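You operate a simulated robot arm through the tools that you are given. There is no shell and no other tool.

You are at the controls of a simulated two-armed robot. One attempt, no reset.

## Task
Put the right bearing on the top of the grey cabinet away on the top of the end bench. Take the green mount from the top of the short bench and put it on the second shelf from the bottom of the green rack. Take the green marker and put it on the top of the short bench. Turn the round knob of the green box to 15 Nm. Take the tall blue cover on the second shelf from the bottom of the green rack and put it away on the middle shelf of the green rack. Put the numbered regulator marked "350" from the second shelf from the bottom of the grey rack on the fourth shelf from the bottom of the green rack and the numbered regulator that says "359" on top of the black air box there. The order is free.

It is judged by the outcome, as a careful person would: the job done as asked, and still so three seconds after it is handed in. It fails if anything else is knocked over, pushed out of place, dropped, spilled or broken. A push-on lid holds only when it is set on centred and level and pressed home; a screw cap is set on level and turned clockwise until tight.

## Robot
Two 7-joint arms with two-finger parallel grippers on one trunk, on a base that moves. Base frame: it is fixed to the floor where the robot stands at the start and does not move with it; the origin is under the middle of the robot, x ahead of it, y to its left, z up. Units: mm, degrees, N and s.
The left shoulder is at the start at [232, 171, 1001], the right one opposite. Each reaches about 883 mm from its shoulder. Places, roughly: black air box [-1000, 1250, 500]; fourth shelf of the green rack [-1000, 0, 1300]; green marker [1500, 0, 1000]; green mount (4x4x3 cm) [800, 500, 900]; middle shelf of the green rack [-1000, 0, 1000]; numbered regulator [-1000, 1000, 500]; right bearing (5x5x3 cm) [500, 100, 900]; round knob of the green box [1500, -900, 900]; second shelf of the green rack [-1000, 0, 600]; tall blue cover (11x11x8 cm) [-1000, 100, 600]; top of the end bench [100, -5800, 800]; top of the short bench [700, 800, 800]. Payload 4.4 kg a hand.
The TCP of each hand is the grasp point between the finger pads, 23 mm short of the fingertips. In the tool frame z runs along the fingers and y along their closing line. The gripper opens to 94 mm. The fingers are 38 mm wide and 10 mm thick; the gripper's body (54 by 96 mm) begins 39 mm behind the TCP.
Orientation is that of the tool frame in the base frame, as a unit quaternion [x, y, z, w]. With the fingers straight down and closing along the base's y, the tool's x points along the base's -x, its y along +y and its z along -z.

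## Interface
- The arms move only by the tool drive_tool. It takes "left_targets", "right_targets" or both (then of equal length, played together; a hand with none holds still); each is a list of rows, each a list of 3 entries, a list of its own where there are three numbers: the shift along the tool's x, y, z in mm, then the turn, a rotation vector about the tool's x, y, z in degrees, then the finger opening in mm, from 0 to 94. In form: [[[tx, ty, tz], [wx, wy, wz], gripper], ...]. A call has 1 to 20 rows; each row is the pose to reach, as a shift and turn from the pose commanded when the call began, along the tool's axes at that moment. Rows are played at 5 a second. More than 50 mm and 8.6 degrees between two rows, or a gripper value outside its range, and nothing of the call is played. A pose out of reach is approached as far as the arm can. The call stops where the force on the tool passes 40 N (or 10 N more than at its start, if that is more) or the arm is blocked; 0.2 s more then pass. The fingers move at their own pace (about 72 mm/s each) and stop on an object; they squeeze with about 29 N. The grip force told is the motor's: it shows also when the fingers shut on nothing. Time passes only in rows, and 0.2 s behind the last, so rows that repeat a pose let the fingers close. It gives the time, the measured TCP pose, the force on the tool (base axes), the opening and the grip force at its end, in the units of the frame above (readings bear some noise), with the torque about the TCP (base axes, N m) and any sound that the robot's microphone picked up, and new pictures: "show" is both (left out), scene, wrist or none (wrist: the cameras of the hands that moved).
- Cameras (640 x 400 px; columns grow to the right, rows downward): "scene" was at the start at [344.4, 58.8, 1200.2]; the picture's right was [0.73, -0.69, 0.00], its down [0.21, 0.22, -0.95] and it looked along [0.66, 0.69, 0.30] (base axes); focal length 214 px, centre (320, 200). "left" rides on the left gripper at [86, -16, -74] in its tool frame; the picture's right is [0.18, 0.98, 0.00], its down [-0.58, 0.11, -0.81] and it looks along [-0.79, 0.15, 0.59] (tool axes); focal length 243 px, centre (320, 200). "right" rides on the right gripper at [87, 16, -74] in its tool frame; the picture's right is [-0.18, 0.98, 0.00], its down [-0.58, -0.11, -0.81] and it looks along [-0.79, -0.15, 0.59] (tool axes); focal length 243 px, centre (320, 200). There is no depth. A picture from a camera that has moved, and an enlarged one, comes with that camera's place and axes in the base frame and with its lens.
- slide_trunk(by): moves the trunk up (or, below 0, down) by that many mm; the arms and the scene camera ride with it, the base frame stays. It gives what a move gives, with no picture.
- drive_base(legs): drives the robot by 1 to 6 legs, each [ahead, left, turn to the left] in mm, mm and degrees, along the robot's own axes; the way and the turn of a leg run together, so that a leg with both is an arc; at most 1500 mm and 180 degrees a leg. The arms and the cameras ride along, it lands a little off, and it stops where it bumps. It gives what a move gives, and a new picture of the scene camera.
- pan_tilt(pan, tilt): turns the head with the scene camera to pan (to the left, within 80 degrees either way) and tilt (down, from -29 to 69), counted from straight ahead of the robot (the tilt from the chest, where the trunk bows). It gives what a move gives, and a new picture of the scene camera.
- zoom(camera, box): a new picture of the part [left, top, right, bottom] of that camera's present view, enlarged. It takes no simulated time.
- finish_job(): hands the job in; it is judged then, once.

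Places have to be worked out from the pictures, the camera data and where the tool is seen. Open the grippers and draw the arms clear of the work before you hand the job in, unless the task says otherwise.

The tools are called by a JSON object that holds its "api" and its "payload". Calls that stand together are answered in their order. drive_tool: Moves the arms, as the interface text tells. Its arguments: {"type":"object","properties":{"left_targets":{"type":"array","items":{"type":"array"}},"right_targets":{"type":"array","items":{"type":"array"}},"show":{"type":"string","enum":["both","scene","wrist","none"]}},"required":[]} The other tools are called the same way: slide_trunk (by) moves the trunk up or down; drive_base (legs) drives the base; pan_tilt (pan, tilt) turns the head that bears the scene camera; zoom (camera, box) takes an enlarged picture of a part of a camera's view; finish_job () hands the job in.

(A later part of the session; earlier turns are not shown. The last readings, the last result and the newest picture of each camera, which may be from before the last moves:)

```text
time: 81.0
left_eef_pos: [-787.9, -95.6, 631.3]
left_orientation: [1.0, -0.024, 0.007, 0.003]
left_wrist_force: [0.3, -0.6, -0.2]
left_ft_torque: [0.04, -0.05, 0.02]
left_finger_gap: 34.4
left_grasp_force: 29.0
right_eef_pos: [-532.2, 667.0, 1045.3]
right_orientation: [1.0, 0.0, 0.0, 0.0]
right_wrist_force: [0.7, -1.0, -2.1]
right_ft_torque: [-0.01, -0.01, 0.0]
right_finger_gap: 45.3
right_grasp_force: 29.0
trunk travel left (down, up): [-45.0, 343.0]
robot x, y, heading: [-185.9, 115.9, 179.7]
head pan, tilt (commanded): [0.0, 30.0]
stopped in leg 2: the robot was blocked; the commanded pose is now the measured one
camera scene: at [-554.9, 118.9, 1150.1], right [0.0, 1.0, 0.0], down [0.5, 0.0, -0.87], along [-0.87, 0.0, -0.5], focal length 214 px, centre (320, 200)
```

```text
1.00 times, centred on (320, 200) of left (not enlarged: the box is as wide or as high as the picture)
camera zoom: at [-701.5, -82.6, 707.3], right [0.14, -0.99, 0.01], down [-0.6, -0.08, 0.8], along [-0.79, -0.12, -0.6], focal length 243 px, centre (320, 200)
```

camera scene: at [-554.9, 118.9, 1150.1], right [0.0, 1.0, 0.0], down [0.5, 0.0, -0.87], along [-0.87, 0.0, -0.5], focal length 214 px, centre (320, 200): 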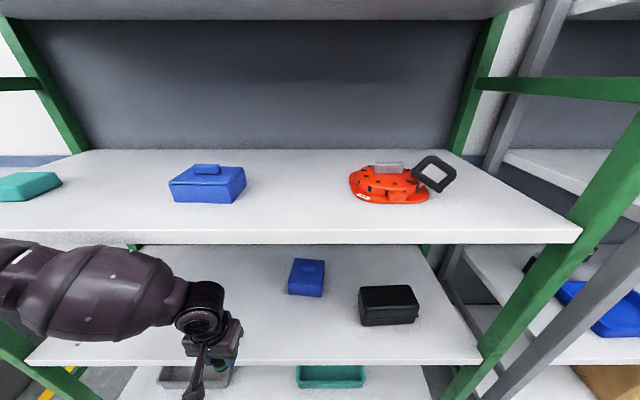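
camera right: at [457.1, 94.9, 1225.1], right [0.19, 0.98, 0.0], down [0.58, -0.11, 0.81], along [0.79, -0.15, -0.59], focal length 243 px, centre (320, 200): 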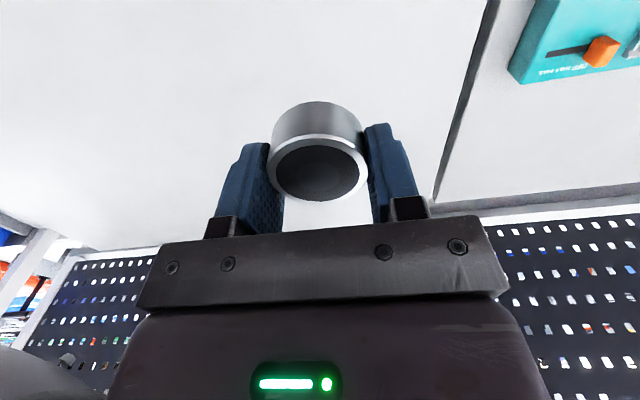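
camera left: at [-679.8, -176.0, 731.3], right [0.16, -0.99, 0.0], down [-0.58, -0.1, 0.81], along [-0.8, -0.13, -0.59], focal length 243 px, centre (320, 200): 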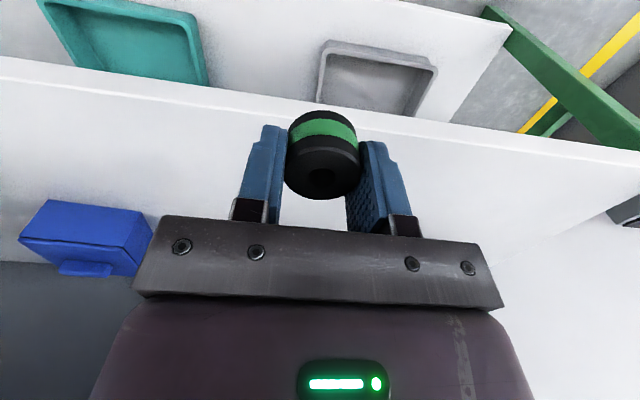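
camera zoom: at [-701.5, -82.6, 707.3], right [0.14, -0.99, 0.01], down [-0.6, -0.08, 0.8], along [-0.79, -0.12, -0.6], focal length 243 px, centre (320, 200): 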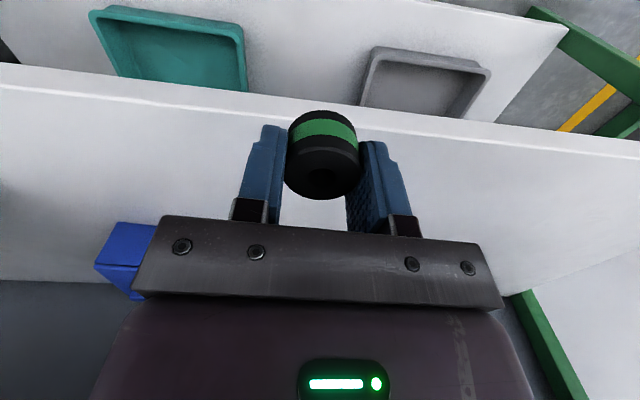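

The base was blocked after 35 mm: the elbow, held high and to the side, meets the middle shelf. I back away so that I can enter with a nearly stretched arm instead, and lower the trunk.

{"api": "drive_base", "payload": {"legs": [[-180, 0, 0], [0, 66, 0]]}}

{"api": "slide_trunk", "payload": {"by": -40}}

```text
time: 83.4
left_eef_pos: [-608.4, -159.8, 633.2]
left_orientation: [1.0, -0.024, 0.007, 0.004]
left_wrist_force: [0.0, -0.2, -0.5]
left_ft_torque: [0.04, 0.02, 0.0]
left_finger_gap: 34.5
left_grasp_force: 28.5
right_eef_pos: [-351.9, 601.7, 1044.7]
right_orientation: [1.0, -0.001, 0.0, 0.0]
right_wrist_force: [0.7, -1.1, -0.9]
right_ft_torque: [-0.01, -0.02, -0.01]
right_finger_gap: 45.4
right_grasp_force: 29.2
trunk travel left (down, up): [-45.0, 343.0]
robot x, y, heading: [-2.0, 55.6, 179.8]
head pan, tilt (commanded): [0.0, 30.0]
camera scene: at [-374.1, 54.8, 1149.9], right [0.0, 1.0, 0.0], down [0.5, 0.0, -0.87], along [-0.87, 0.0, -0.5], focal length 214 px, centre (320, 200)
```

scene: 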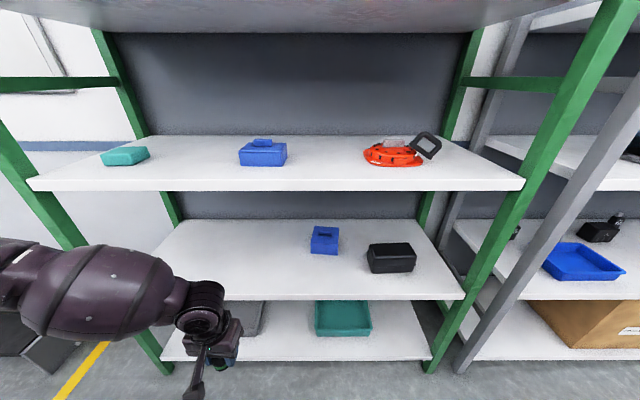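

```text
time: 84.2
left_eef_pos: [-608.2, -159.9, 592.6]
left_orientation: [1.0, -0.023, 0.006, 0.003]
left_wrist_force: [-0.3, 0.9, -0.7]
left_ft_torque: [0.0, 0.05, -0.01]
left_finger_gap: 34.2
left_grasp_force: 29.1
right_eef_pos: [-351.0, 602.3, 1004.8]
right_orientation: [1.0, 0.0, 0.0, 0.0]
right_wrist_force: [0.0, 0.0, -0.6]
right_ft_torque: [0.02, 0.03, 0.0]
right_finger_gap: 44.9
right_grasp_force: 29.0
trunk travel left (down, up): [-5.0, 383.0]
robot x, y, heading: [-3.1, 50.5, 179.8]
head pan, tilt (commanded): [0.0, 30.0]
```

Now the arm has room. I raise the hand a little and extend it forward into the second shelf space with the arm close to straight.

{"api": "drive_tool", "payload": {"left_targets": [[[-20, 0, -35], [0, 0, 0], 30], [[-65, -2, -35], [0, 0, 0], 30], [[-110, -4, -35], [0, 0, 0], 30], [[-155, -6, -35], [0, 0, 0], 30], [[-200, -8, -35], [0, 0, 0], 30], [[-241, -9, -35], [0, 0, 0], 30]], "show": "both"}}

```text
time: 85.6
left_eef_pos: [-763.6, -189.6, 645.1]
left_orientation: [1.0, -0.023, 0.006, 0.005]
left_wrist_force: [1.2, 0.0, -0.5]
left_ft_torque: [0.01, -0.01, 0.02]
left_finger_gap: 34.3
left_grasp_force: 28.6
left hand out of reach, approached as far as the arm can: row 3, 4, 5, 6
right_eef_pos: [-351.0, 602.2, 1005.1]
right_orientation: [1.0, -0.002, 0.0, 0.0]
right_wrist_force: [-0.6, 0.0, -0.8]
right_ft_torque: [-0.01, 0.0, 0.0]
right_finger_gap: 45.3
right_grasp_force: 29.3
trunk travel left (down, up): [-5.0, 383.0]
robot x, y, heading: [-0.7, 51.0, 179.9]
head pan, tilt (commanded): [0.0, 30.0]
camera scene: at [-399.8, 55.2, 1103.4], right [0.0, 1.0, 0.0], down [0.5, 0.0, -0.87], along [-0.87, 0.0, -0.5], focal length 214 px, centre (320, 200)
camera left: at [-675.7, -176.7, 719.8], right [0.14, -0.99, 0.01], down [-0.6, -0.08, 0.8], along [-0.79, -0.12, -0.6], focal length 243 px, centre (320, 200)
```

scene: 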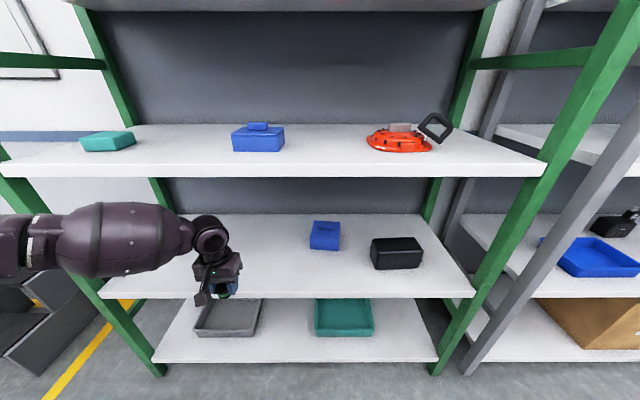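
left: 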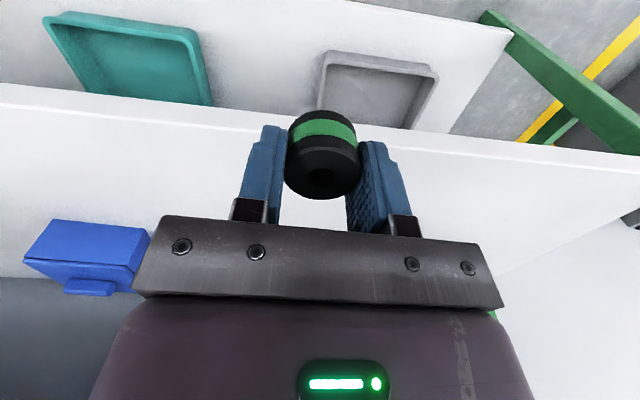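

The arm hits a joint limit with the forearm lying sideways. Since the mount is round, I pull back a bit and try turning the hand about its own axis so that the forearm can come from behind.

{"api": "drive_tool", "payload": {"left_targets": [[[40, 0, 0], [0, 0, 0], 30], [[70, 0, -15], [0, 0, -8], 30], [[70, 0, -30], [0, 0, -16], 30], [[70, 0, -30], [0, 0, -24], 30], [[70, 0, -30], [0, 0, -32], 30], [[70, 0, -30], [0, 0, -40], 30], [[70, 0, -30], [0, 0, -48], 30], [[70, 0, -30], [0, 0, -56], 30]], "show": "both"}}

```text
time: 87.4
left_eef_pos: [-694.6, -191.1, 674.2]
left_orientation: [0.893, 0.45, 0.004, 0.006]
left_wrist_force: [-0.2, 0.2, -0.5]
left_ft_torque: [0.04, 0.03, 0.02]
left_finger_gap: 34.3
left_grasp_force: 28.6
right_eef_pos: [-350.7, 602.6, 1005.0]
right_orientation: [1.0, -0.001, 0.001, 0.001]
right_wrist_force: [0.1, 0.4, -1.4]
right_ft_torque: [-0.04, -0.02, -0.04]
right_finger_gap: 45.1
right_grasp_force: 29.3
trunk travel left (down, up): [-5.0, 383.0]
robot x, y, heading: [-2.5, 50.5, 180.0]
head pan, tilt (commanded): [0.0, 30.0]
camera scene: at [-399.8, 55.2, 1103.4], right [0.0, 1.0, 0.0], down [0.5, 0.0, -0.87], along [-0.87, 0.0, -0.5], focal length 214 px, centre (320, 200)
camera left: at [-656.9, -112.8, 747.8], right [0.9, -0.44, 0.01], down [-0.27, -0.53, 0.81], along [-0.34, -0.73, -0.59], focal length 243 px, centre (320, 200)
```

scene: 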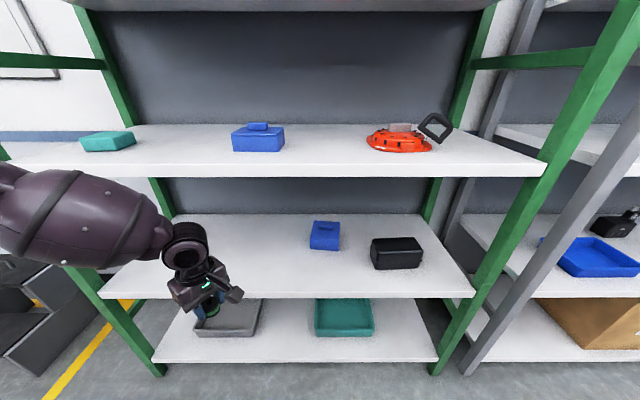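
left: 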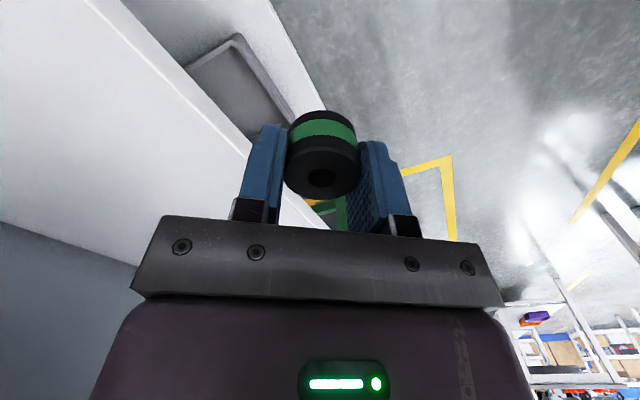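

That works without limits: the forearm now swings in behind the hand. I keep turning and extend forward over the second shelf.

{"api": "drive_tool", "payload": {"left_targets": [[[-8, -16, 15], [0, 0, -6], 30], [[-16, -38, 30], [0, 0, -12], 30], [[-28, -64, 42], [0, 0, -18], 30], [[-42, -92, 46], [0, 0, -24], 30], [[-56, -120, 46], [0, 0, -28], 30], [[-70, -142, 46], [0, 0, -30], 30], [[-80, -160, 46], [0, 0, -30], 30]], "show": "both"}}

```text
time: 89.0
left_eef_pos: [-784.6, -224.2, 640.3]
left_orientation: [0.747, 0.665, 0.002, 0.008]
left_wrist_force: [0.1, 0.0, -0.8]
left_ft_torque: [0.01, 0.0, 0.02]
left_finger_gap: 34.2
left_grasp_force: 29.1
left hand out of reach, approached as far as the arm can: row 3, 4, 5, 6, 7
right_eef_pos: [-351.9, 601.7, 1004.7]
right_orientation: [1.0, 0.0, 0.0, -0.002]
right_wrist_force: [-0.4, -0.9, -0.3]
right_ft_torque: [0.02, 0.0, 0.03]
right_finger_gap: 45.1
right_grasp_force: 28.7
trunk travel left (down, up): [-5.0, 383.0]
robot x, y, heading: [-2.2, 55.1, 179.9]
head pan, tilt (commanded): [0.0, 30.0]
camera scene: at [-400.0, 54.1, 1103.3], right [0.0, 1.0, 0.0], down [0.5, 0.0, -0.87], along [-0.87, 0.0, -0.5], focal length 214 px, centre (320, 200)
camera left: at [-791.3, -136.1, 713.8], right [1.0, 0.07, 0.01], down [0.03, -0.58, 0.81], along [0.06, -0.81, -0.59], focal length 243 px, centre (320, 200)
```

scene: 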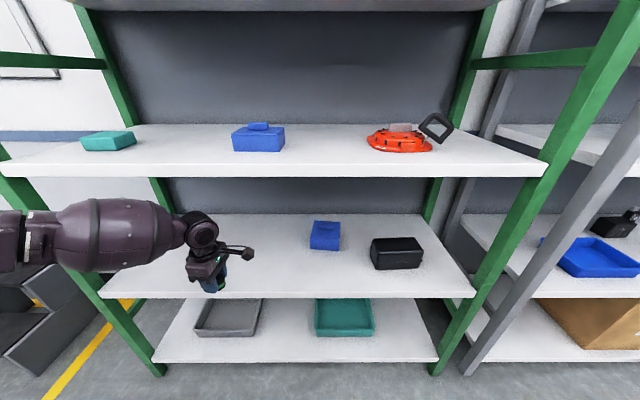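
left: 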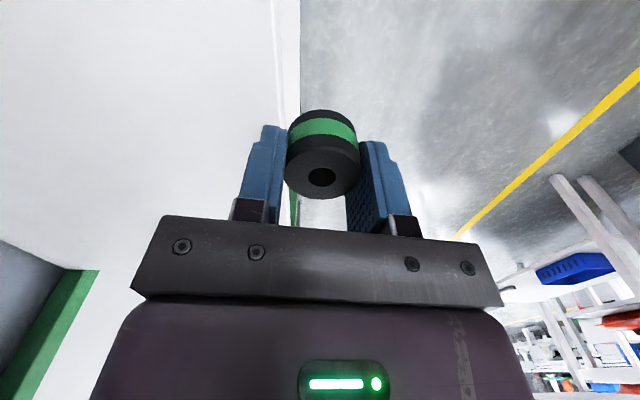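

The reach limit seems to come from the wrist bend with the hand vertical; the elbow now sits well outside the rack. I'll settle the hand a little lower here and then drive the base forward 65 mm.

{"api": "drive_tool", "payload": {"left_targets": [[[0, 15, 10], [0, 0, 0], 30], [[0, 15, 25], [0, 0, 0], 30], [[0, 15, 25], [0, 0, 0], 30]], "show": "scene"}}

```text
time: 89.8
left_eef_pos: [-769.2, -227.5, 618.6]
left_orientation: [0.747, 0.664, 0.002, 0.006]
left_wrist_force: [-0.2, 1.0, -0.3]
left_ft_torque: [0.01, 0.04, 0.0]
left_finger_gap: 34.3
left_grasp_force: 29.1
right_eef_pos: [-351.6, 602.0, 1005.8]
right_orientation: [1.0, -0.001, 0.0, 0.0]
right_wrist_force: [0.7, -0.2, -0.5]
right_ft_torque: [0.02, -0.04, -0.03]
right_finger_gap: 45.3
right_grasp_force: 29.2
trunk travel left (down, up): [-5.0, 383.0]
robot x, y, heading: [-2.4, 50.4, 179.9]
head pan, tilt (commanded): [0.0, 30.0]
camera scene: at [-399.8, 55.2, 1103.4], right [0.0, 1.0, 0.0], down [0.5, 0.0, -0.87], along [-0.87, 0.0, -0.5], focal length 214 px, centre (320, 200)
```

scene: 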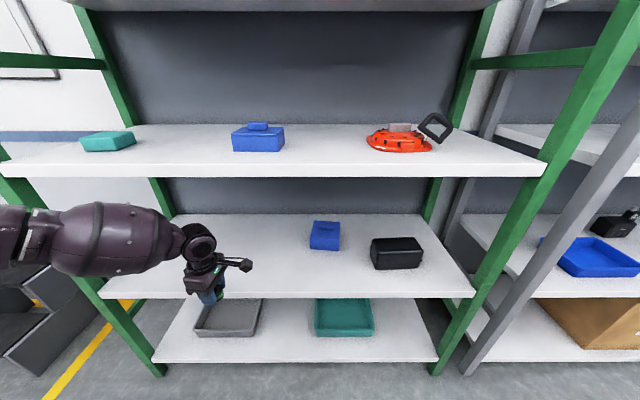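

The hand is at (-769, -227, 619), within reach. I drive forward 75 mm to carry the mount over the shelf's front part.

{"api": "drive_base", "payload": {"legs": [[75, 0, 0]]}}

{"api": "zoom", "payload": {"camera": "left", "box": [0, 0, 640, 400]}}

```text
time: 90.9
left_eef_pos: [-841.1, -227.5, 617.2]
left_orientation: [0.746, 0.665, 0.003, 0.007]
left_wrist_force: [-1.0, -0.7, -1.1]
left_ft_torque: [0.03, -0.04, 0.01]
left_finger_gap: 34.3
left_grasp_force: 28.7
right_eef_pos: [-426.5, 602.3, 1005.5]
right_orientation: [1.0, -0.001, 0.001, 0.0]
right_wrist_force: [-0.3, -0.5, -0.8]
right_ft_torque: [0.01, -0.01, -0.03]
right_finger_gap: 44.9
right_grasp_force: 29.0
trunk travel left (down, up): [-5.0, 383.0]
robot x, y, heading: [-75.8, 52.8, 180.0]
head pan, tilt (commanded): [0.0, 30.0]
camera scene: at [-474.7, 54.8, 1103.1], right [0.0, 1.0, 0.0], down [0.5, 0.0, -0.87], along [-0.87, 0.0, -0.5], focal length 214 px, centre (320, 200)
```

scene: 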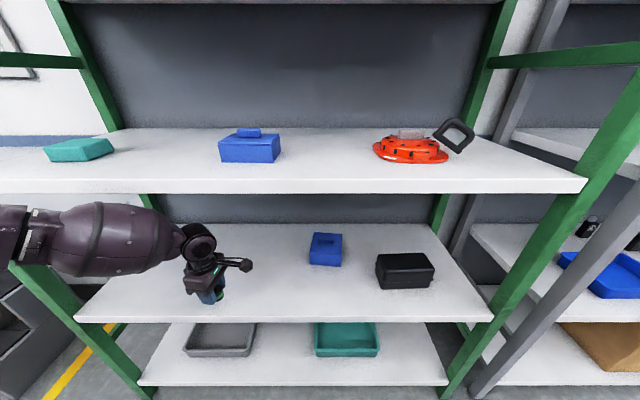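

```text
1.00 times, centred on (320, 200) of left (not enlarged: the box is as wide or as high as the picture)
camera zoom: at [-848.5, -139.4, 691.2], right [1.0, 0.07, 0.01], down [0.03, -0.58, 0.81], along [0.06, -0.81, -0.59], focal length 243 px, centre (320, 200)
```

zoom: 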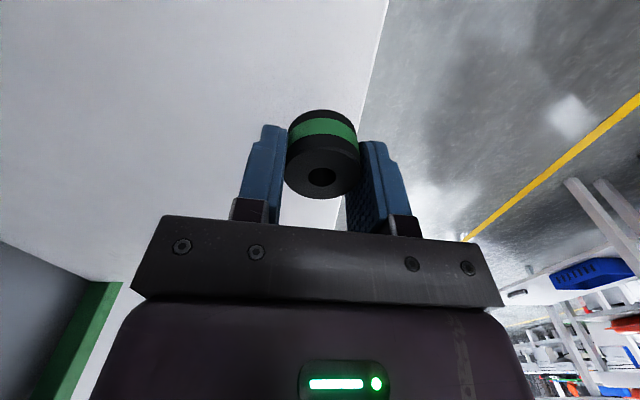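

The mount is over the shelf but only about 10 mm inside its front edge. I nudge forward another 25 mm.

{"api": "drive_base", "payload": {"legs": [[25, 0, 0]]}}

```text
time: 91.7
left_eef_pos: [-866.1, -227.2, 617.1]
left_orientation: [0.746, 0.665, 0.003, 0.007]
left_wrist_force: [0.1, 0.7, -0.2]
left_ft_torque: [0.01, 0.0, -0.03]
left_finger_gap: 34.1
left_grasp_force: 29.2
right_eef_pos: [-450.6, 602.8, 1004.7]
right_orientation: [1.0, 0.0, -0.001, 0.0]
right_wrist_force: [0.8, -0.3, -1.3]
right_ft_torque: [0.01, -0.02, 0.01]
right_finger_gap: 45.3
right_grasp_force: 28.5
trunk travel left (down, up): [-5.0, 383.0]
robot x, y, heading: [-99.2, 50.0, 180.2]
head pan, tilt (commanded): [0.0, 30.0]
camera scene: at [-498.2, 54.8, 1103.4], right [0.0, 1.0, 0.0], down [0.5, 0.0, -0.87], along [-0.87, 0.0, -0.5], focal length 214 px, centre (320, 200)
```

scene: 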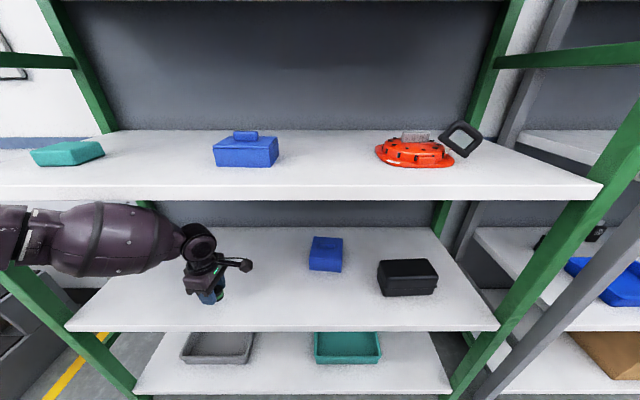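

Not blocked; the mount's edge is now about 35 mm inside the shelf. I lower it slowly towards the shelf.

{"api": "drive_tool", "payload": {"left_targets": [[[0, 0, 8], [0, 0, 0], 30], [[0, 0, 16], [0, 0, 0], 30], [[0, 0, 20], [0, 0, 0], 30], [[0, 0, 23], [0, 0, 0], 30]], "show": "wrist"}}

```text
time: 92.7
left_eef_pos: [-863.8, -231.5, 598.1]
left_orientation: [0.746, 0.665, 0.003, 0.007]
left_wrist_force: [0.6, 0.0, -0.1]
left_ft_torque: [-0.01, 0.0, -0.02]
left_finger_gap: 34.1
left_grasp_force: 29.4
left hand out of reach, approached as far as the arm can: row 4
right_eef_pos: [-449.9, 601.9, 1006.2]
right_orientation: [1.0, -0.001, -0.001, 0.0]
right_wrist_force: [0.6, -0.7, -0.7]
right_ft_torque: [-0.04, -0.01, 0.01]
right_finger_gap: 45.3
right_grasp_force: 28.2
trunk travel left (down, up): [-5.0, 383.0]
robot x, y, heading: [-101.5, 51.8, 179.9]
head pan, tilt (commanded): [0.0, 30.0]
camera left: at [-869.7, -142.9, 671.2], right [1.0, 0.07, 0.01], down [0.03, -0.58, 0.81], along [0.06, -0.81, -0.59], focal length 243 px, centre (320, 200)
```

left: 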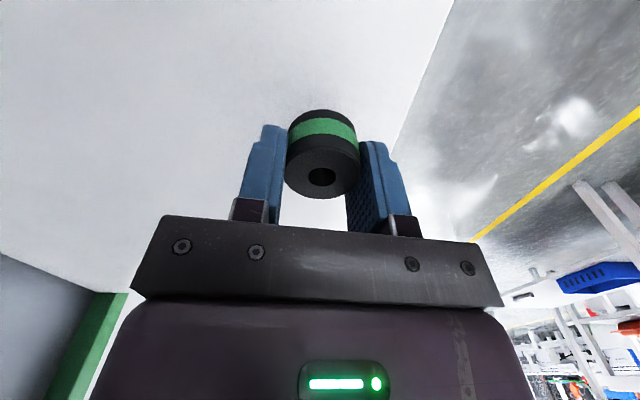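

At z = 598 the arm reaches its limit again. Pulling slightly towards me allows going lower, so I lower along that direction and watch for contact.

{"api": "drive_tool", "payload": {"left_targets": [[[0, 6, 3], [0, 0, 0], 30], [[0, 12, 6], [0, 0, 0], 30], [[0, 14, 9], [0, 0, 0], 30]], "show": "wrist"}}

```text
time: 93.5
left_eef_pos: [-849.0, -234.5, 589.7]
left_orientation: [0.746, 0.666, 0.003, 0.008]
left_wrist_force: [-0.4, 1.2, -0.7]
left_ft_torque: [0.01, 0.0, 0.01]
left_finger_gap: 34.7
left_grasp_force: 29.4
right_eef_pos: [-450.9, 602.5, 1006.0]
right_orientation: [1.0, 0.0, 0.0, 0.0]
right_wrist_force: [-0.5, 0.4, -0.7]
right_ft_torque: [0.0, -0.01, -0.01]
right_finger_gap: 44.9
right_grasp_force: 29.1
trunk travel left (down, up): [-5.0, 383.0]
robot x, y, heading: [-100.7, 53.0, 179.9]
head pan, tilt (commanded): [0.0, 30.0]
camera left: at [-855.7, -144.9, 663.0], right [1.0, 0.07, 0.01], down [0.03, -0.58, 0.81], along [0.06, -0.81, -0.58], focal length 243 px, centre (320, 200)
```

left: 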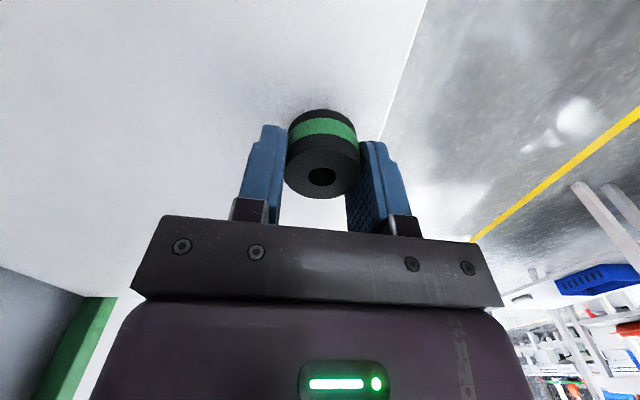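

No contact yet; the mount's bottom is about 5 mm above the shelf. I drive 20 mm further in and then lower the last few millimetres.

{"api": "drive_base", "payload": {"legs": [[22, 0, 0]]}}

{"api": "drive_tool", "payload": {"left_targets": [[[0, 3, 2], [0, 0, 0], 30], [[0, 6, 4], [0, 0, 0], 30], [[0, 8, 6], [0, 0, 0], 30]], "show": "wrist"}}

```text
time: 94.3
left_eef_pos: [-870.8, -232.5, 588.3]
left_orientation: [0.747, 0.665, 0.003, 0.008]
left_wrist_force: [-0.5, 0.6, -0.5]
left_ft_torque: [-0.01, -0.03, 0.0]
left_finger_gap: 34.3
left_grasp_force: 28.9
right_eef_pos: [-472.5, 601.5, 1004.8]
right_orientation: [1.0, 0.0, 0.002, 0.001]
right_wrist_force: [-0.9, -0.4, -1.0]
right_ft_torque: [0.0, -0.04, 0.01]
right_finger_gap: 45.2
right_grasp_force: 28.6
trunk travel left (down, up): [-5.0, 383.0]
robot x, y, heading: [-121.0, 49.1, 180.1]
head pan, tilt (commanded): [0.0, 30.0]
camera scene: at [-520.5, 54.7, 1103.1], right [0.0, 1.0, 0.0], down [0.5, 0.0, -0.87], along [-0.87, 0.0, -0.5], focal length 214 px, centre (320, 200)
```

scene: 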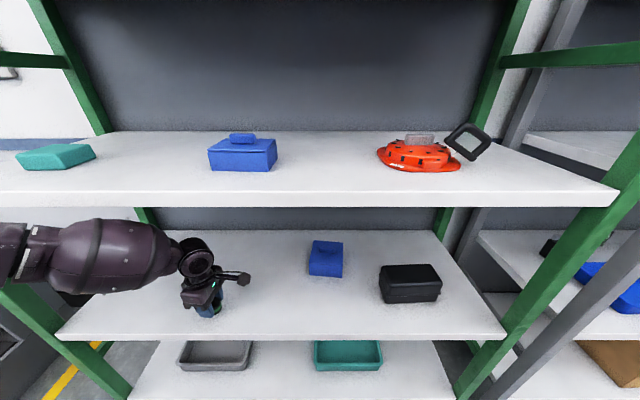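

```text
time: 95.1
left_eef_pos: [-862.0, -233.9, 583.6]
left_orientation: [0.746, 0.665, 0.003, 0.007]
left_wrist_force: [0.4, 0.5, -0.2]
left_ft_torque: [-0.01, 0.03, 0.02]
left_finger_gap: 34.2
left_grasp_force: 29.1
right_eef_pos: [-471.7, 601.8, 1004.8]
right_orientation: [1.0, 0.0, 0.0, 0.0]
right_wrist_force: [0.3, -0.6, -1.9]
right_ft_torque: [0.0, -0.03, 0.01]
right_finger_gap: 45.1
right_grasp_force: 29.2
trunk travel left (down, up): [-5.0, 383.0]
robot x, y, heading: [-122.5, 51.5, 180.2]
head pan, tilt (commanded): [0.0, 30.0]
camera left: at [-868.3, -145.8, 657.3], right [1.0, 0.07, 0.01], down [0.03, -0.58, 0.81], along [0.07, -0.81, -0.58], focal length 243 px, centre (320, 200)
```

left: 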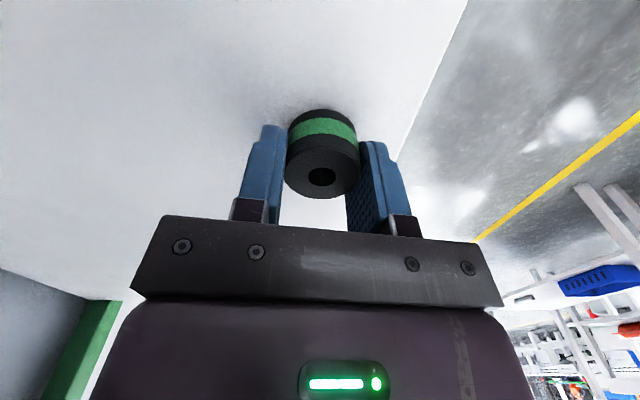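

Still no contact force at z = 583.6. I continue lowering in 1.5 mm steps.

{"api": "drive_tool", "payload": {"left_targets": [[[0, 1, 1.5], [0, 0, 0], 30], [[0, 2, 3], [0, 0, 0], 30], [[0, 3, 4.5], [0, 0, 0], 30], [[0, 4, 6], [0, 0, 0], 30]], "show": "wrist"}}

```text
time: 96.1
left_eef_pos: [-857.5, -235.0, 577.2]
left_orientation: [0.746, 0.666, 0.003, 0.007]
left_wrist_force: [-0.6, 0.3, 1.1]
left_ft_torque: [0.0, 0.0, -0.03]
left_finger_gap: 34.4
left_grasp_force: 29.2
right_eef_pos: [-472.5, 600.6, 1005.1]
right_orientation: [1.0, 0.0, -0.001, -0.001]
right_wrist_force: [-0.1, -0.5, -1.0]
right_ft_torque: [-0.02, 0.0, -0.01]
right_finger_gap: 45.3
right_grasp_force: 29.0
trunk travel left (down, up): [-5.0, 383.0]
robot x, y, heading: [-122.3, 56.8, 180.0]
head pan, tilt (commanded): [0.0, 30.0]
camera left: at [-865.0, -146.0, 651.2], right [1.0, 0.07, 0.01], down [0.03, -0.58, 0.81], along [0.06, -0.81, -0.59], focal length 243 px, centre (320, 200)
```

left: 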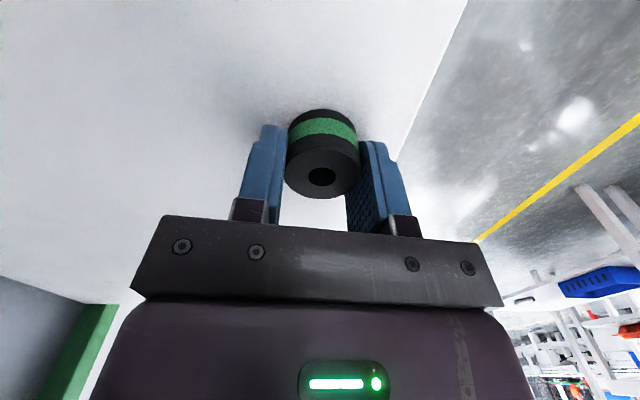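

Possibly just touching. I continue a little with the same small steps.

{"api": "drive_tool", "payload": {"left_targets": [[[0, 1, 1.5], [0, 0, 0], 30], [[0, 2, 3], [0, 0, 0], 30], [[0, 3, 4.5], [0, 0, 0], 30]], "show": "none"}}

```text
time: 96.9
left_eef_pos: [-857.3, -235.2, 575.0]
left_orientation: [0.746, 0.666, 0.0, 0.004]
left_wrist_force: [-11.5, -1.1, 16.7]
left_ft_torque: [0.29, 0.4, 0.18]
left_finger_gap: 34.1
left_grasp_force: 29.2
right_eef_pos: [-472.1, 603.6, 1005.6]
right_orientation: [1.0, 0.0, 0.0, 0.0]
right_wrist_force: [-0.6, 0.4, -1.8]
right_ft_torque: [0.0, -0.01, -0.01]
right_finger_gap: 45.1
right_grasp_force: 28.4
trunk travel left (down, up): [-5.0, 383.0]
robot x, y, heading: [-124.6, 51.4, 180.1]
head pan, tilt (commanded): [0.0, 30.0]
```

Contact: 17 N upward, so the mount is on the shelf. I relieve 1.5 mm, open the fingers, and then rise straight up.

{"api": "drive_tool", "payload": {"left_targets": [[[0, -2, -3], [0, 0, 0], 30], [[0, -2, -3], [0, 0, 0], 50], [[0, -2, -3], [0, 0, 0], 66], [[0, -2, -3], [0, 0, 0], 66], [[0, -2, -10], [0, 0, 0], 66], [[0, -2, -20], [0, 0, 0], 66], [[0, -2, -30], [0, 0, 0], 66], [[0, -2, -42], [0, 0, 0], 66]], "show": "both"}}

```text
time: 98.7
left_eef_pos: [-848.1, -236.2, 598.4]
left_orientation: [0.748, 0.663, 0.012, 0.021]
left_wrist_force: [0.4, -0.2, 0.4]
left_ft_torque: [-0.05, 0.0, -0.04]
left_finger_gap: 66.3
left_grasp_force: 0.2
right_eef_pos: [-474.0, 602.1, 1002.1]
right_orientation: [1.0, -0.001, 0.006, -0.001]
right_wrist_force: [0.4, 0.1, -0.8]
right_ft_torque: [0.0, 0.03, 0.0]
right_finger_gap: 45.1
right_grasp_force: 30.0
trunk travel left (down, up): [-5.0, 383.0]
robot x, y, heading: [-118.4, 49.0, 179.8]
head pan, tilt (commanded): [0.0, 30.0]
camera scene: at [-522.4, 53.8, 1099.4], right [0.0, 1.0, 0.0], down [0.5, 0.0, -0.86], along [-0.86, 0.0, -0.5], focal length 214 px, centre (320, 200)
camera left: at [-855.1, -146.5, 670.6], right [1.0, 0.06, 0.05], down [0.0, -0.58, 0.81], along [0.08, -0.81, -0.58], focal length 243 px, centre (320, 200)
```

scene: 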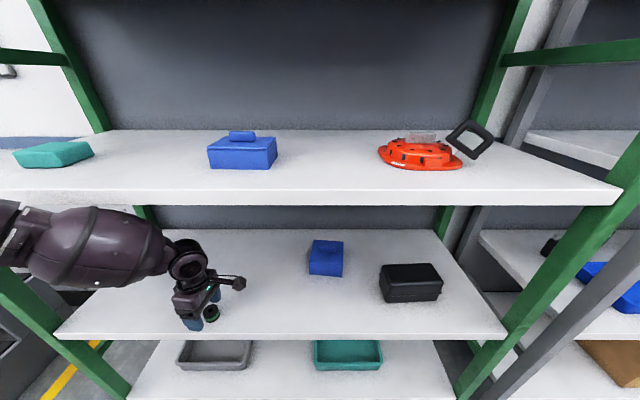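
left: 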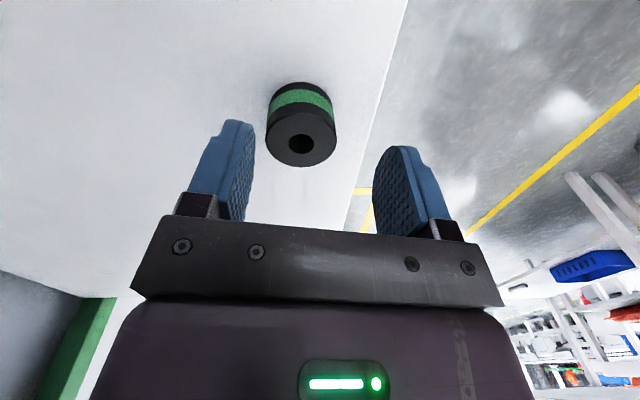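

The mount stands upright on the shelf, but raising presses the elbow against the shelf above. I lower the hand slightly to relieve that, then slide sideways off the mount with the base and back out.

{"api": "drive_tool", "payload": {"left_targets": [[[0, 0, 6], [0, 0, 0], 66], [[0, 0, 12], [0, 0, 0], 66]], "show": "both"}}

```text
time: 99.3
left_eef_pos: [-846.7, -241.7, 593.4]
left_orientation: [0.746, 0.666, 0.009, 0.017]
left_wrist_force: [-0.8, 0.0, 0.0]
left_ft_torque: [-0.02, -0.01, 0.04]
left_finger_gap: 66.0
left_grasp_force: 0.1
right_eef_pos: [-471.7, 599.1, 1005.2]
right_orientation: [1.0, 0.002, 0.0, 0.0]
right_wrist_force: [-0.9, -0.6, 0.3]
right_ft_torque: [0.01, -0.01, 0.02]
right_finger_gap: 45.5
right_grasp_force: 28.6
trunk travel left (down, up): [-5.0, 383.0]
robot x, y, heading: [-123.4, 49.8, -179.7]
head pan, tilt (commanded): [0.0, 30.0]
camera scene: at [-518.2, 51.9, 1103.6], right [0.0, 1.0, 0.0], down [0.5, 0.0, -0.87], along [-0.87, 0.0, -0.5], focal length 214 px, centre (320, 200)
camera left: at [-854.8, -152.9, 666.9], right [1.0, 0.07, 0.04], down [0.01, -0.58, 0.81], along [0.08, -0.81, -0.58], focal length 243 px, centre (320, 200)
```

scene: 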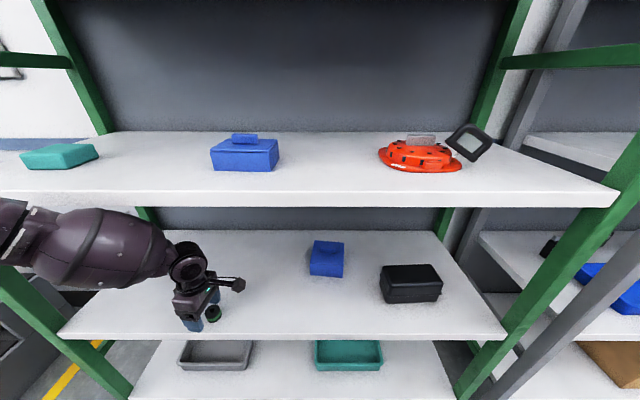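
left: 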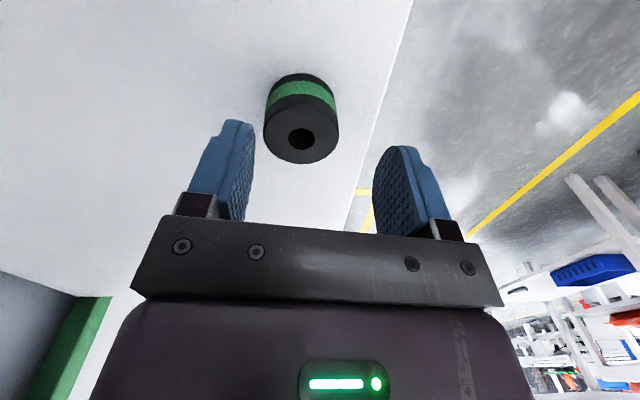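

The body is relaxed again. I slide the base right by 70 mm so the fingers leave the mount sideways, then back away.

{"api": "drive_base", "payload": {"legs": [[0, -75, 0]]}}

{"api": "zoom", "payload": {"camera": "left", "box": [0, 0, 640, 400]}}

```text
time: 100.6
left_eef_pos: [-851.3, -170.6, 591.9]
left_orientation: [0.745, 0.667, 0.009, 0.013]
left_wrist_force: [0.5, -0.4, -0.3]
left_ft_torque: [-0.05, 0.03, -0.03]
left_finger_gap: 65.9
left_grasp_force: 0.1
right_eef_pos: [-475.5, 670.2, 1007.3]
right_orientation: [1.0, 0.002, 0.002, -0.003]
right_wrist_force: [0.1, 0.1, -0.9]
right_ft_torque: [-0.02, 0.04, -0.01]
right_finger_gap: 45.3
right_grasp_force: 28.8
trunk travel left (down, up): [-5.0, 383.0]
robot x, y, heading: [-126.9, 126.8, -179.9]
head pan, tilt (commanded): [0.0, 30.0]
camera scene: at [-521.7, 121.7, 1102.3], right [0.0, 1.0, 0.01], down [0.5, 0.01, -0.86], along [-0.86, 0.0, -0.5], focal length 214 px, centre (320, 200)
```

scene: 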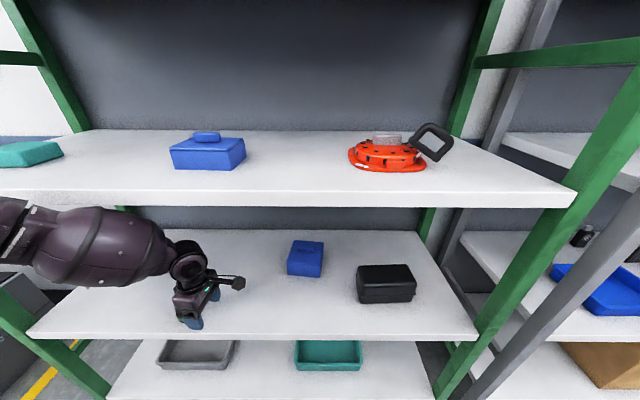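

```text
1.00 times, centred on (320, 200) of left (not enlarged: the box is as wide or as high as the picture)
camera zoom: at [-860.5, -82.0, 665.7], right [1.0, 0.08, 0.03], down [0.02, -0.58, 0.81], along [0.08, -0.81, -0.58], focal length 243 px, centre (320, 200)
```

zoom: 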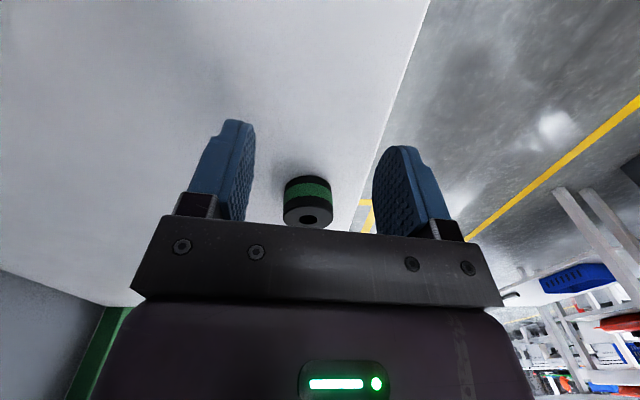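

The fingers are clear of the mount. I back the base out.

{"api": "drive_base", "payload": {"legs": [[-130, 0, 0]]}}

{"api": "zoom", "payload": {"camera": "scene", "box": [180, 200, 480, 390]}}

```text
time: 101.9
left_eef_pos: [-723.9, -168.4, 596.8]
left_orientation: [0.745, 0.667, 0.005, 0.015]
left_wrist_force: [0.1, -0.4, -0.3]
left_ft_torque: [0.0, 0.01, 0.01]
left_finger_gap: 66.1
left_grasp_force: 0.1
right_eef_pos: [-346.6, 675.8, 1005.4]
right_orientation: [1.0, 0.002, 0.001, 0.0]
right_wrist_force: [0.6, 0.2, -0.8]
right_ft_torque: [0.0, -0.01, 0.0]
right_finger_gap: 45.2
right_grasp_force: 28.9
trunk travel left (down, up): [-5.0, 383.0]
robot x, y, heading: [5.5, 127.3, -179.7]
head pan, tilt (commanded): [0.0, 30.0]
camera scene: at [-391.2, 128.2, 1103.7], right [0.0, 1.0, 0.0], down [0.5, 0.0, -0.87], along [-0.87, 0.0, -0.5], focal length 214 px, centre (320, 200)
```

scene: 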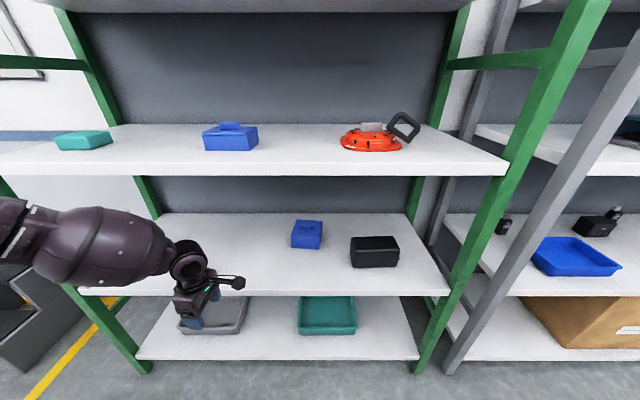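

```text
2.11 times, centred on (330, 295) of scene
camera zoom: at [-391.2, 128.2, 1103.7], right [0.0, 1.0, 0.0], down [0.5, 0.0, -0.87], along [-0.87, 0.0, -0.5], focal length 452 px, centre (299, 0)
```

zoom: 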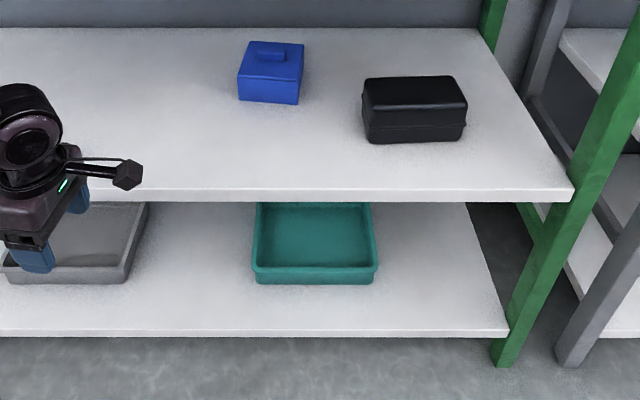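

The second shelf is clear around the cover. I zoom further on the cover to see its handle.

{"api": "zoom", "payload": {"camera": "scene", "box": [280, 210, 336, 258]}}

{"api": "zoom", "payload": {"camera": "scene", "box": [195, 112, 275, 162]}}

```text
8.33 times, centred on (308, 234) of scene
camera zoom: at [-391.2, 128.2, 1103.7], right [0.0, 1.0, 0.0], down [0.5, 0.0, -0.87], along [-0.87, 0.0, -0.5], focal length 1787 px, centre (420, -83)
```

zoom: 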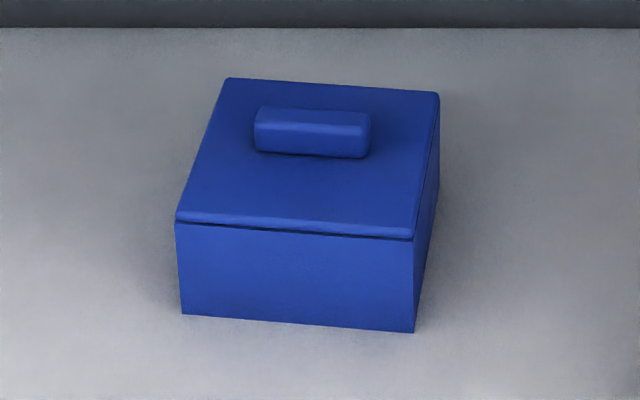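

```text
8.00 times, centred on (235, 137) of scene
camera zoom: at [-391.2, 128.2, 1103.7], right [0.0, 1.0, 0.0], down [0.5, 0.0, -0.87], along [-0.87, 0.0, -0.5], focal length 1716 px, centre (1000, 704)
```

zoom: 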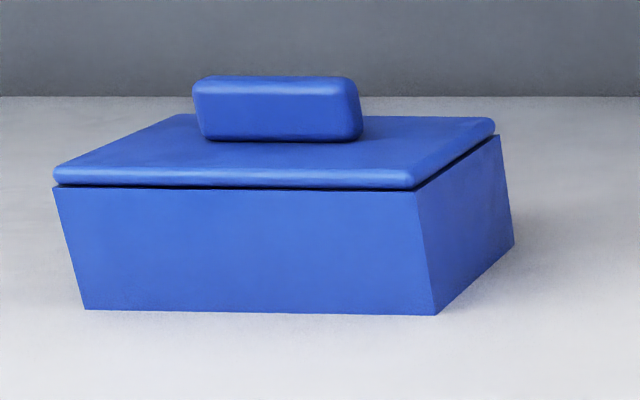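

The cover has a handle bar about 54 mm long on top at roughly (-1048, 75), z 604–623, yawed about 6°. I'll take it with the left hand pitched forward; first I raise and retract the left hand and undo the hand's twist.

{"api": "drive_tool", "payload": {"left_targets": [[[11, 10, -15], [0, 0, 8.2], 66], [[22, 20, -30], [0, 0, 16.4], 66], [[33, 30, -45], [0, 0, 24.6], 66], [[44, 40, -60], [0, 0, 32.8], 66], [[55, 51, -74], [0, 0, 41], 66], [[66, 61, -89], [0, 0, 49.2], 66], [[77, 71, -104], [0, 0, 57.4], 66], [[88, 81, -119], [0, 0, 65.6], 66], [[99, 91, -134], [0, 0, 73.8], 66], [[110, 101, -149], [0, 0, 82], 66], [[121, 111, -163], [0, 0, 90], 66]], "show": "scene"}}

```text
time: 104.3
left_eef_pos: [-603.0, -57.0, 761.6]
left_orientation: [0.998, -0.056, 0.014, 0.007]
left_wrist_force: [-0.4, -0.6, 0.3]
left_ft_torque: [0.03, -0.01, 0.02]
left_finger_gap: 66.0
left_grasp_force: 0.0
right_eef_pos: [-345.1, 675.6, 1005.6]
right_orientation: [1.0, 0.002, 0.0, 0.0]
right_wrist_force: [-0.3, -0.3, -0.3]
right_ft_torque: [-0.01, 0.01, 0.02]
right_finger_gap: 45.3
right_grasp_force: 28.9
trunk travel left (down, up): [-5.0, 383.0]
robot x, y, heading: [4.2, 127.2, -179.6]
head pan, tilt (commanded): [0.0, 30.0]
camera scene: at [-391.6, 128.3, 1103.5], right [0.0, 1.0, 0.0], down [0.5, 0.0, -0.87], along [-0.87, 0.0, -0.5], focal length 214 px, centre (320, 200)
```

scene: 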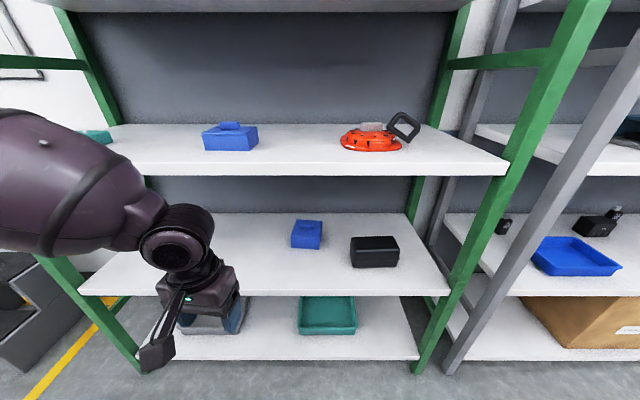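

The hand is back in its default twist with a 6° yaw matching the cover. I now pitch it forward by about 31° and sidestep the base to line the left shoulder up with the cover.

{"api": "drive_tool", "payload": {"left_targets": [[[0, 0, 0], [0, -8, 0], 66], [[0, 0, 0], [0, -16, 0], 80], [[0, 0, 0], [0, -24, 0], 80], [[0, 0, 0], [0, -31.5, 0], 80]], "show": "none"}}

{"api": "drive_base", "payload": {"legs": [[0, -105, -0.4]]}}

{"api": "zoom", "payload": {"camera": "left", "box": [0, 0, 640, 400]}}

```text
time: 105.3
left_eef_pos: [-604.4, -56.0, 762.4]
left_orientation: [0.965, -0.053, -0.257, -0.009]
left_wrist_force: [-0.5, -0.4, -0.6]
left_ft_torque: [-0.03, 0.01, 0.0]
left_finger_gap: 80.0
left_grasp_force: 0.0
right_eef_pos: [-346.4, 674.5, 1005.6]
right_orientation: [1.0, 0.001, 0.0, 0.0]
right_wrist_force: [-0.6, 0.2, -0.7]
right_ft_torque: [0.01, 0.02, -0.02]
right_finger_gap: 45.3
right_grasp_force: 29.0
trunk travel left (down, up): [-5.0, 383.0]
robot x, y, heading: [2.9, 126.4, -180.0]
head pan, tilt (commanded): [0.0, 30.0]
```

```text
time: 106.9
left_eef_pos: [-605.7, 53.3, 762.2]
left_orientation: [0.965, -0.058, -0.257, -0.009]
left_wrist_force: [-1.3, -0.5, 0.0]
left_ft_torque: [-0.02, -0.01, 0.02]
left_finger_gap: 79.9
left_grasp_force: 0.1
right_eef_pos: [-341.5, 784.8, 1004.7]
right_orientation: [1.0, -0.002, 0.0, -0.001]
right_wrist_force: [0.4, 0.4, -1.2]
right_ft_torque: [0.01, 0.01, 0.02]
right_finger_gap: 45.2
right_grasp_force: 29.0
trunk travel left (down, up): [-5.0, 383.0]
robot x, y, heading: [4.8, 235.3, 179.8]
head pan, tilt (commanded): [0.0, 30.0]
camera scene: at [-391.6, 237.7, 1103.4], right [0.01, 1.0, 0.0], down [0.5, 0.0, -0.87], along [-0.87, 0.0, -0.5], focal length 214 px, centre (320, 200)
```

scene: 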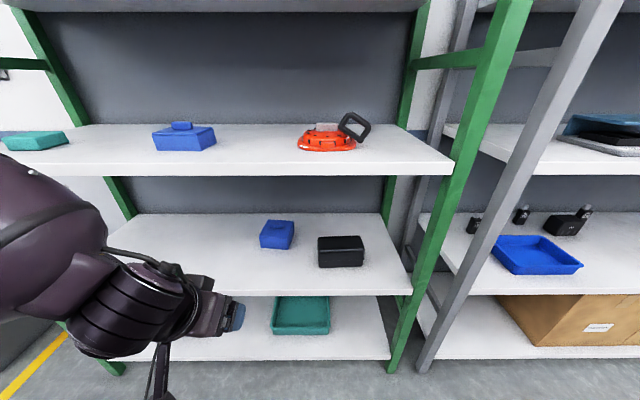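

```text
1.00 times, centred on (320, 200) of left (not enlarged: the box is as wide or as high as the picture)
camera zoom: at [-491.9, 57.5, 782.7], right [0.04, -1.0, -0.08], down [-0.12, -0.08, 0.99], along [-0.99, -0.03, -0.12], focal length 243 px, centre (320, 200)
```

zoom: 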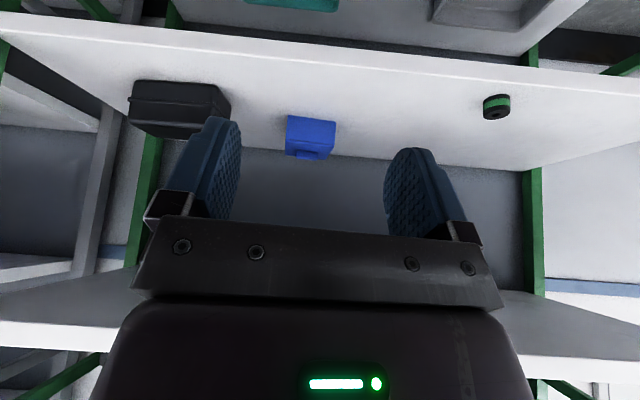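

The pitched wrist camera sees the cover, the black box and the mount upright on the shelf. I lower and advance the hand to just in front of the shelf opening.

{"api": "drive_tool", "payload": {"left_targets": [[[-20, 2, 40], [0, 0, 0], 80], [[-40, 3, 80], [0, 0, 0], 80], [[-60, 5, 121], [0, 0, 0], 80], [[-80, 6, 161], [0, 0, 0], 80]], "show": "both"}}

```text
time: 107.9
left_eef_pos: [-755.1, 61.1, 663.6]
left_orientation: [0.965, -0.058, -0.255, -0.007]
left_wrist_force: [2.9, -1.8, -4.9]
left_ft_torque: [0.07, 0.31, -0.02]
left_finger_gap: 79.7
left_grasp_force: 0.1
right_eef_pos: [-341.6, 784.1, 1006.5]
right_orientation: [1.0, -0.001, 0.0, 0.0]
right_wrist_force: [0.9, 0.0, -0.4]
right_ft_torque: [0.01, 0.02, 0.03]
right_finger_gap: 45.2
right_grasp_force: 28.8
trunk travel left (down, up): [-5.0, 383.0]
robot x, y, heading: [8.1, 232.9, 179.8]
head pan, tilt (commanded): [0.0, 30.0]
camera scene: at [-391.5, 237.4, 1103.3], right [0.01, 1.0, 0.0], down [0.5, 0.0, -0.87], along [-0.87, 0.01, -0.5], focal length 214 px, centre (320, 200)
camera left: at [-640.6, 64.2, 684.3], right [0.04, -1.0, -0.07], down [-0.12, -0.08, 0.99], along [-0.99, -0.04, -0.12], focal length 243 px, centre (320, 200)
```

scene: 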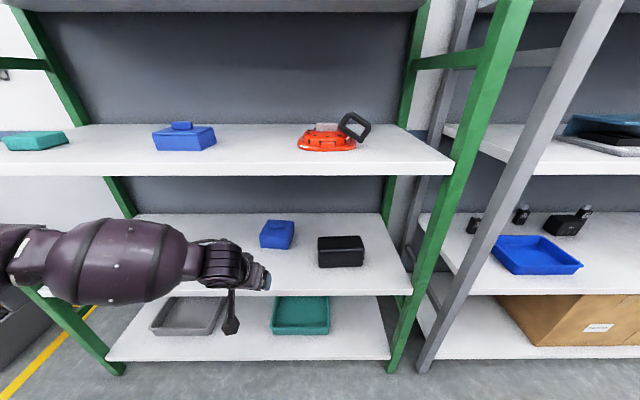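
left: 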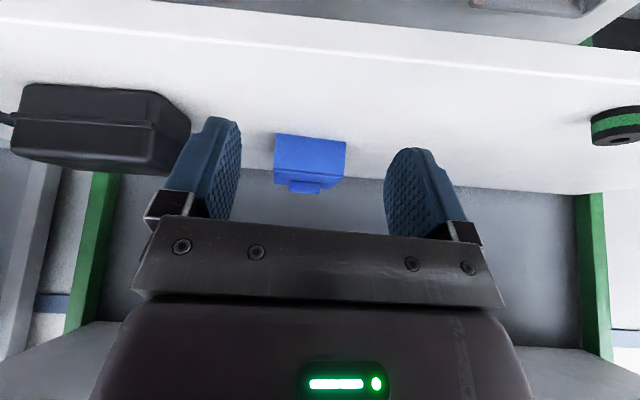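

The handle shows at about (-1045, 73, 617), as expected. I extend the arm further into the opening at z ≈ 653 and check the reach.

{"api": "drive_tool", "payload": {"left_targets": [[[-30, 2, 20], [0, 0, 0], 80], [[-60, 4, 40], [0, 0, 0], 80], [[-90, 6.5, 60], [0, 0, 0], 80], [[-120, 9, 81], [0, 0, 0], 80]], "show": "both"}}

```text
time: 108.9
left_eef_pos: [-813.8, 20.8, 660.0]
left_orientation: [0.965, -0.059, -0.257, -0.009]
left_wrist_force: [1.5, -0.1, 0.3]
left_ft_torque: [0.0, 0.0, 0.0]
left_finger_gap: 80.1
left_grasp_force: 0.0
left hand out of reach, approached as far as the arm can: row 1, 2, 3, 4
right_eef_pos: [-341.8, 784.7, 1004.8]
right_orientation: [1.0, -0.002, 0.0, -0.001]
right_wrist_force: [0.3, -0.5, -1.5]
right_ft_torque: [-0.01, 0.04, -0.02]
right_finger_gap: 45.5
right_grasp_force: 29.5
trunk travel left (down, up): [-5.0, 383.0]
robot x, y, heading: [7.0, 235.4, 179.8]
head pan, tilt (commanded): [0.0, 30.0]
camera scene: at [-391.5, 237.5, 1103.5], right [0.01, 1.0, 0.0], down [0.5, 0.0, -0.87], along [-0.87, 0.01, -0.5], focal length 214 px, centre (320, 200)
camera left: at [-699.8, 23.7, 681.6], right [0.04, -1.0, -0.08], down [-0.12, -0.08, 0.99], along [-0.99, -0.03, -0.12], focal length 243 px, centre (320, 200)
```

scene: 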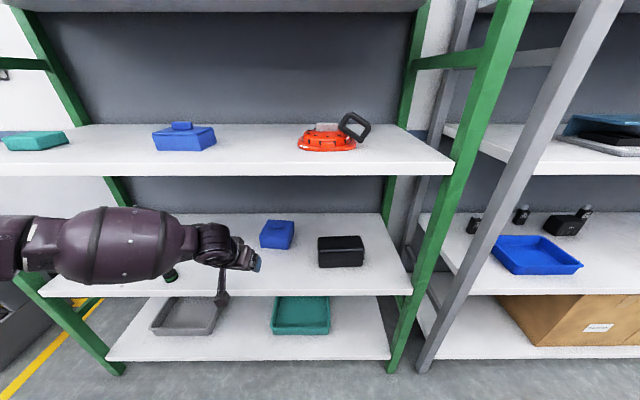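
left: 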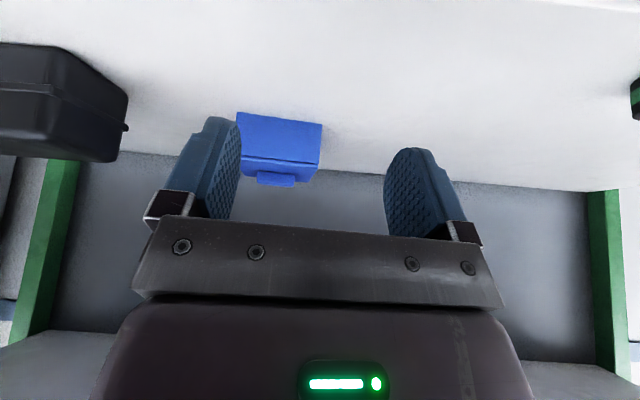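

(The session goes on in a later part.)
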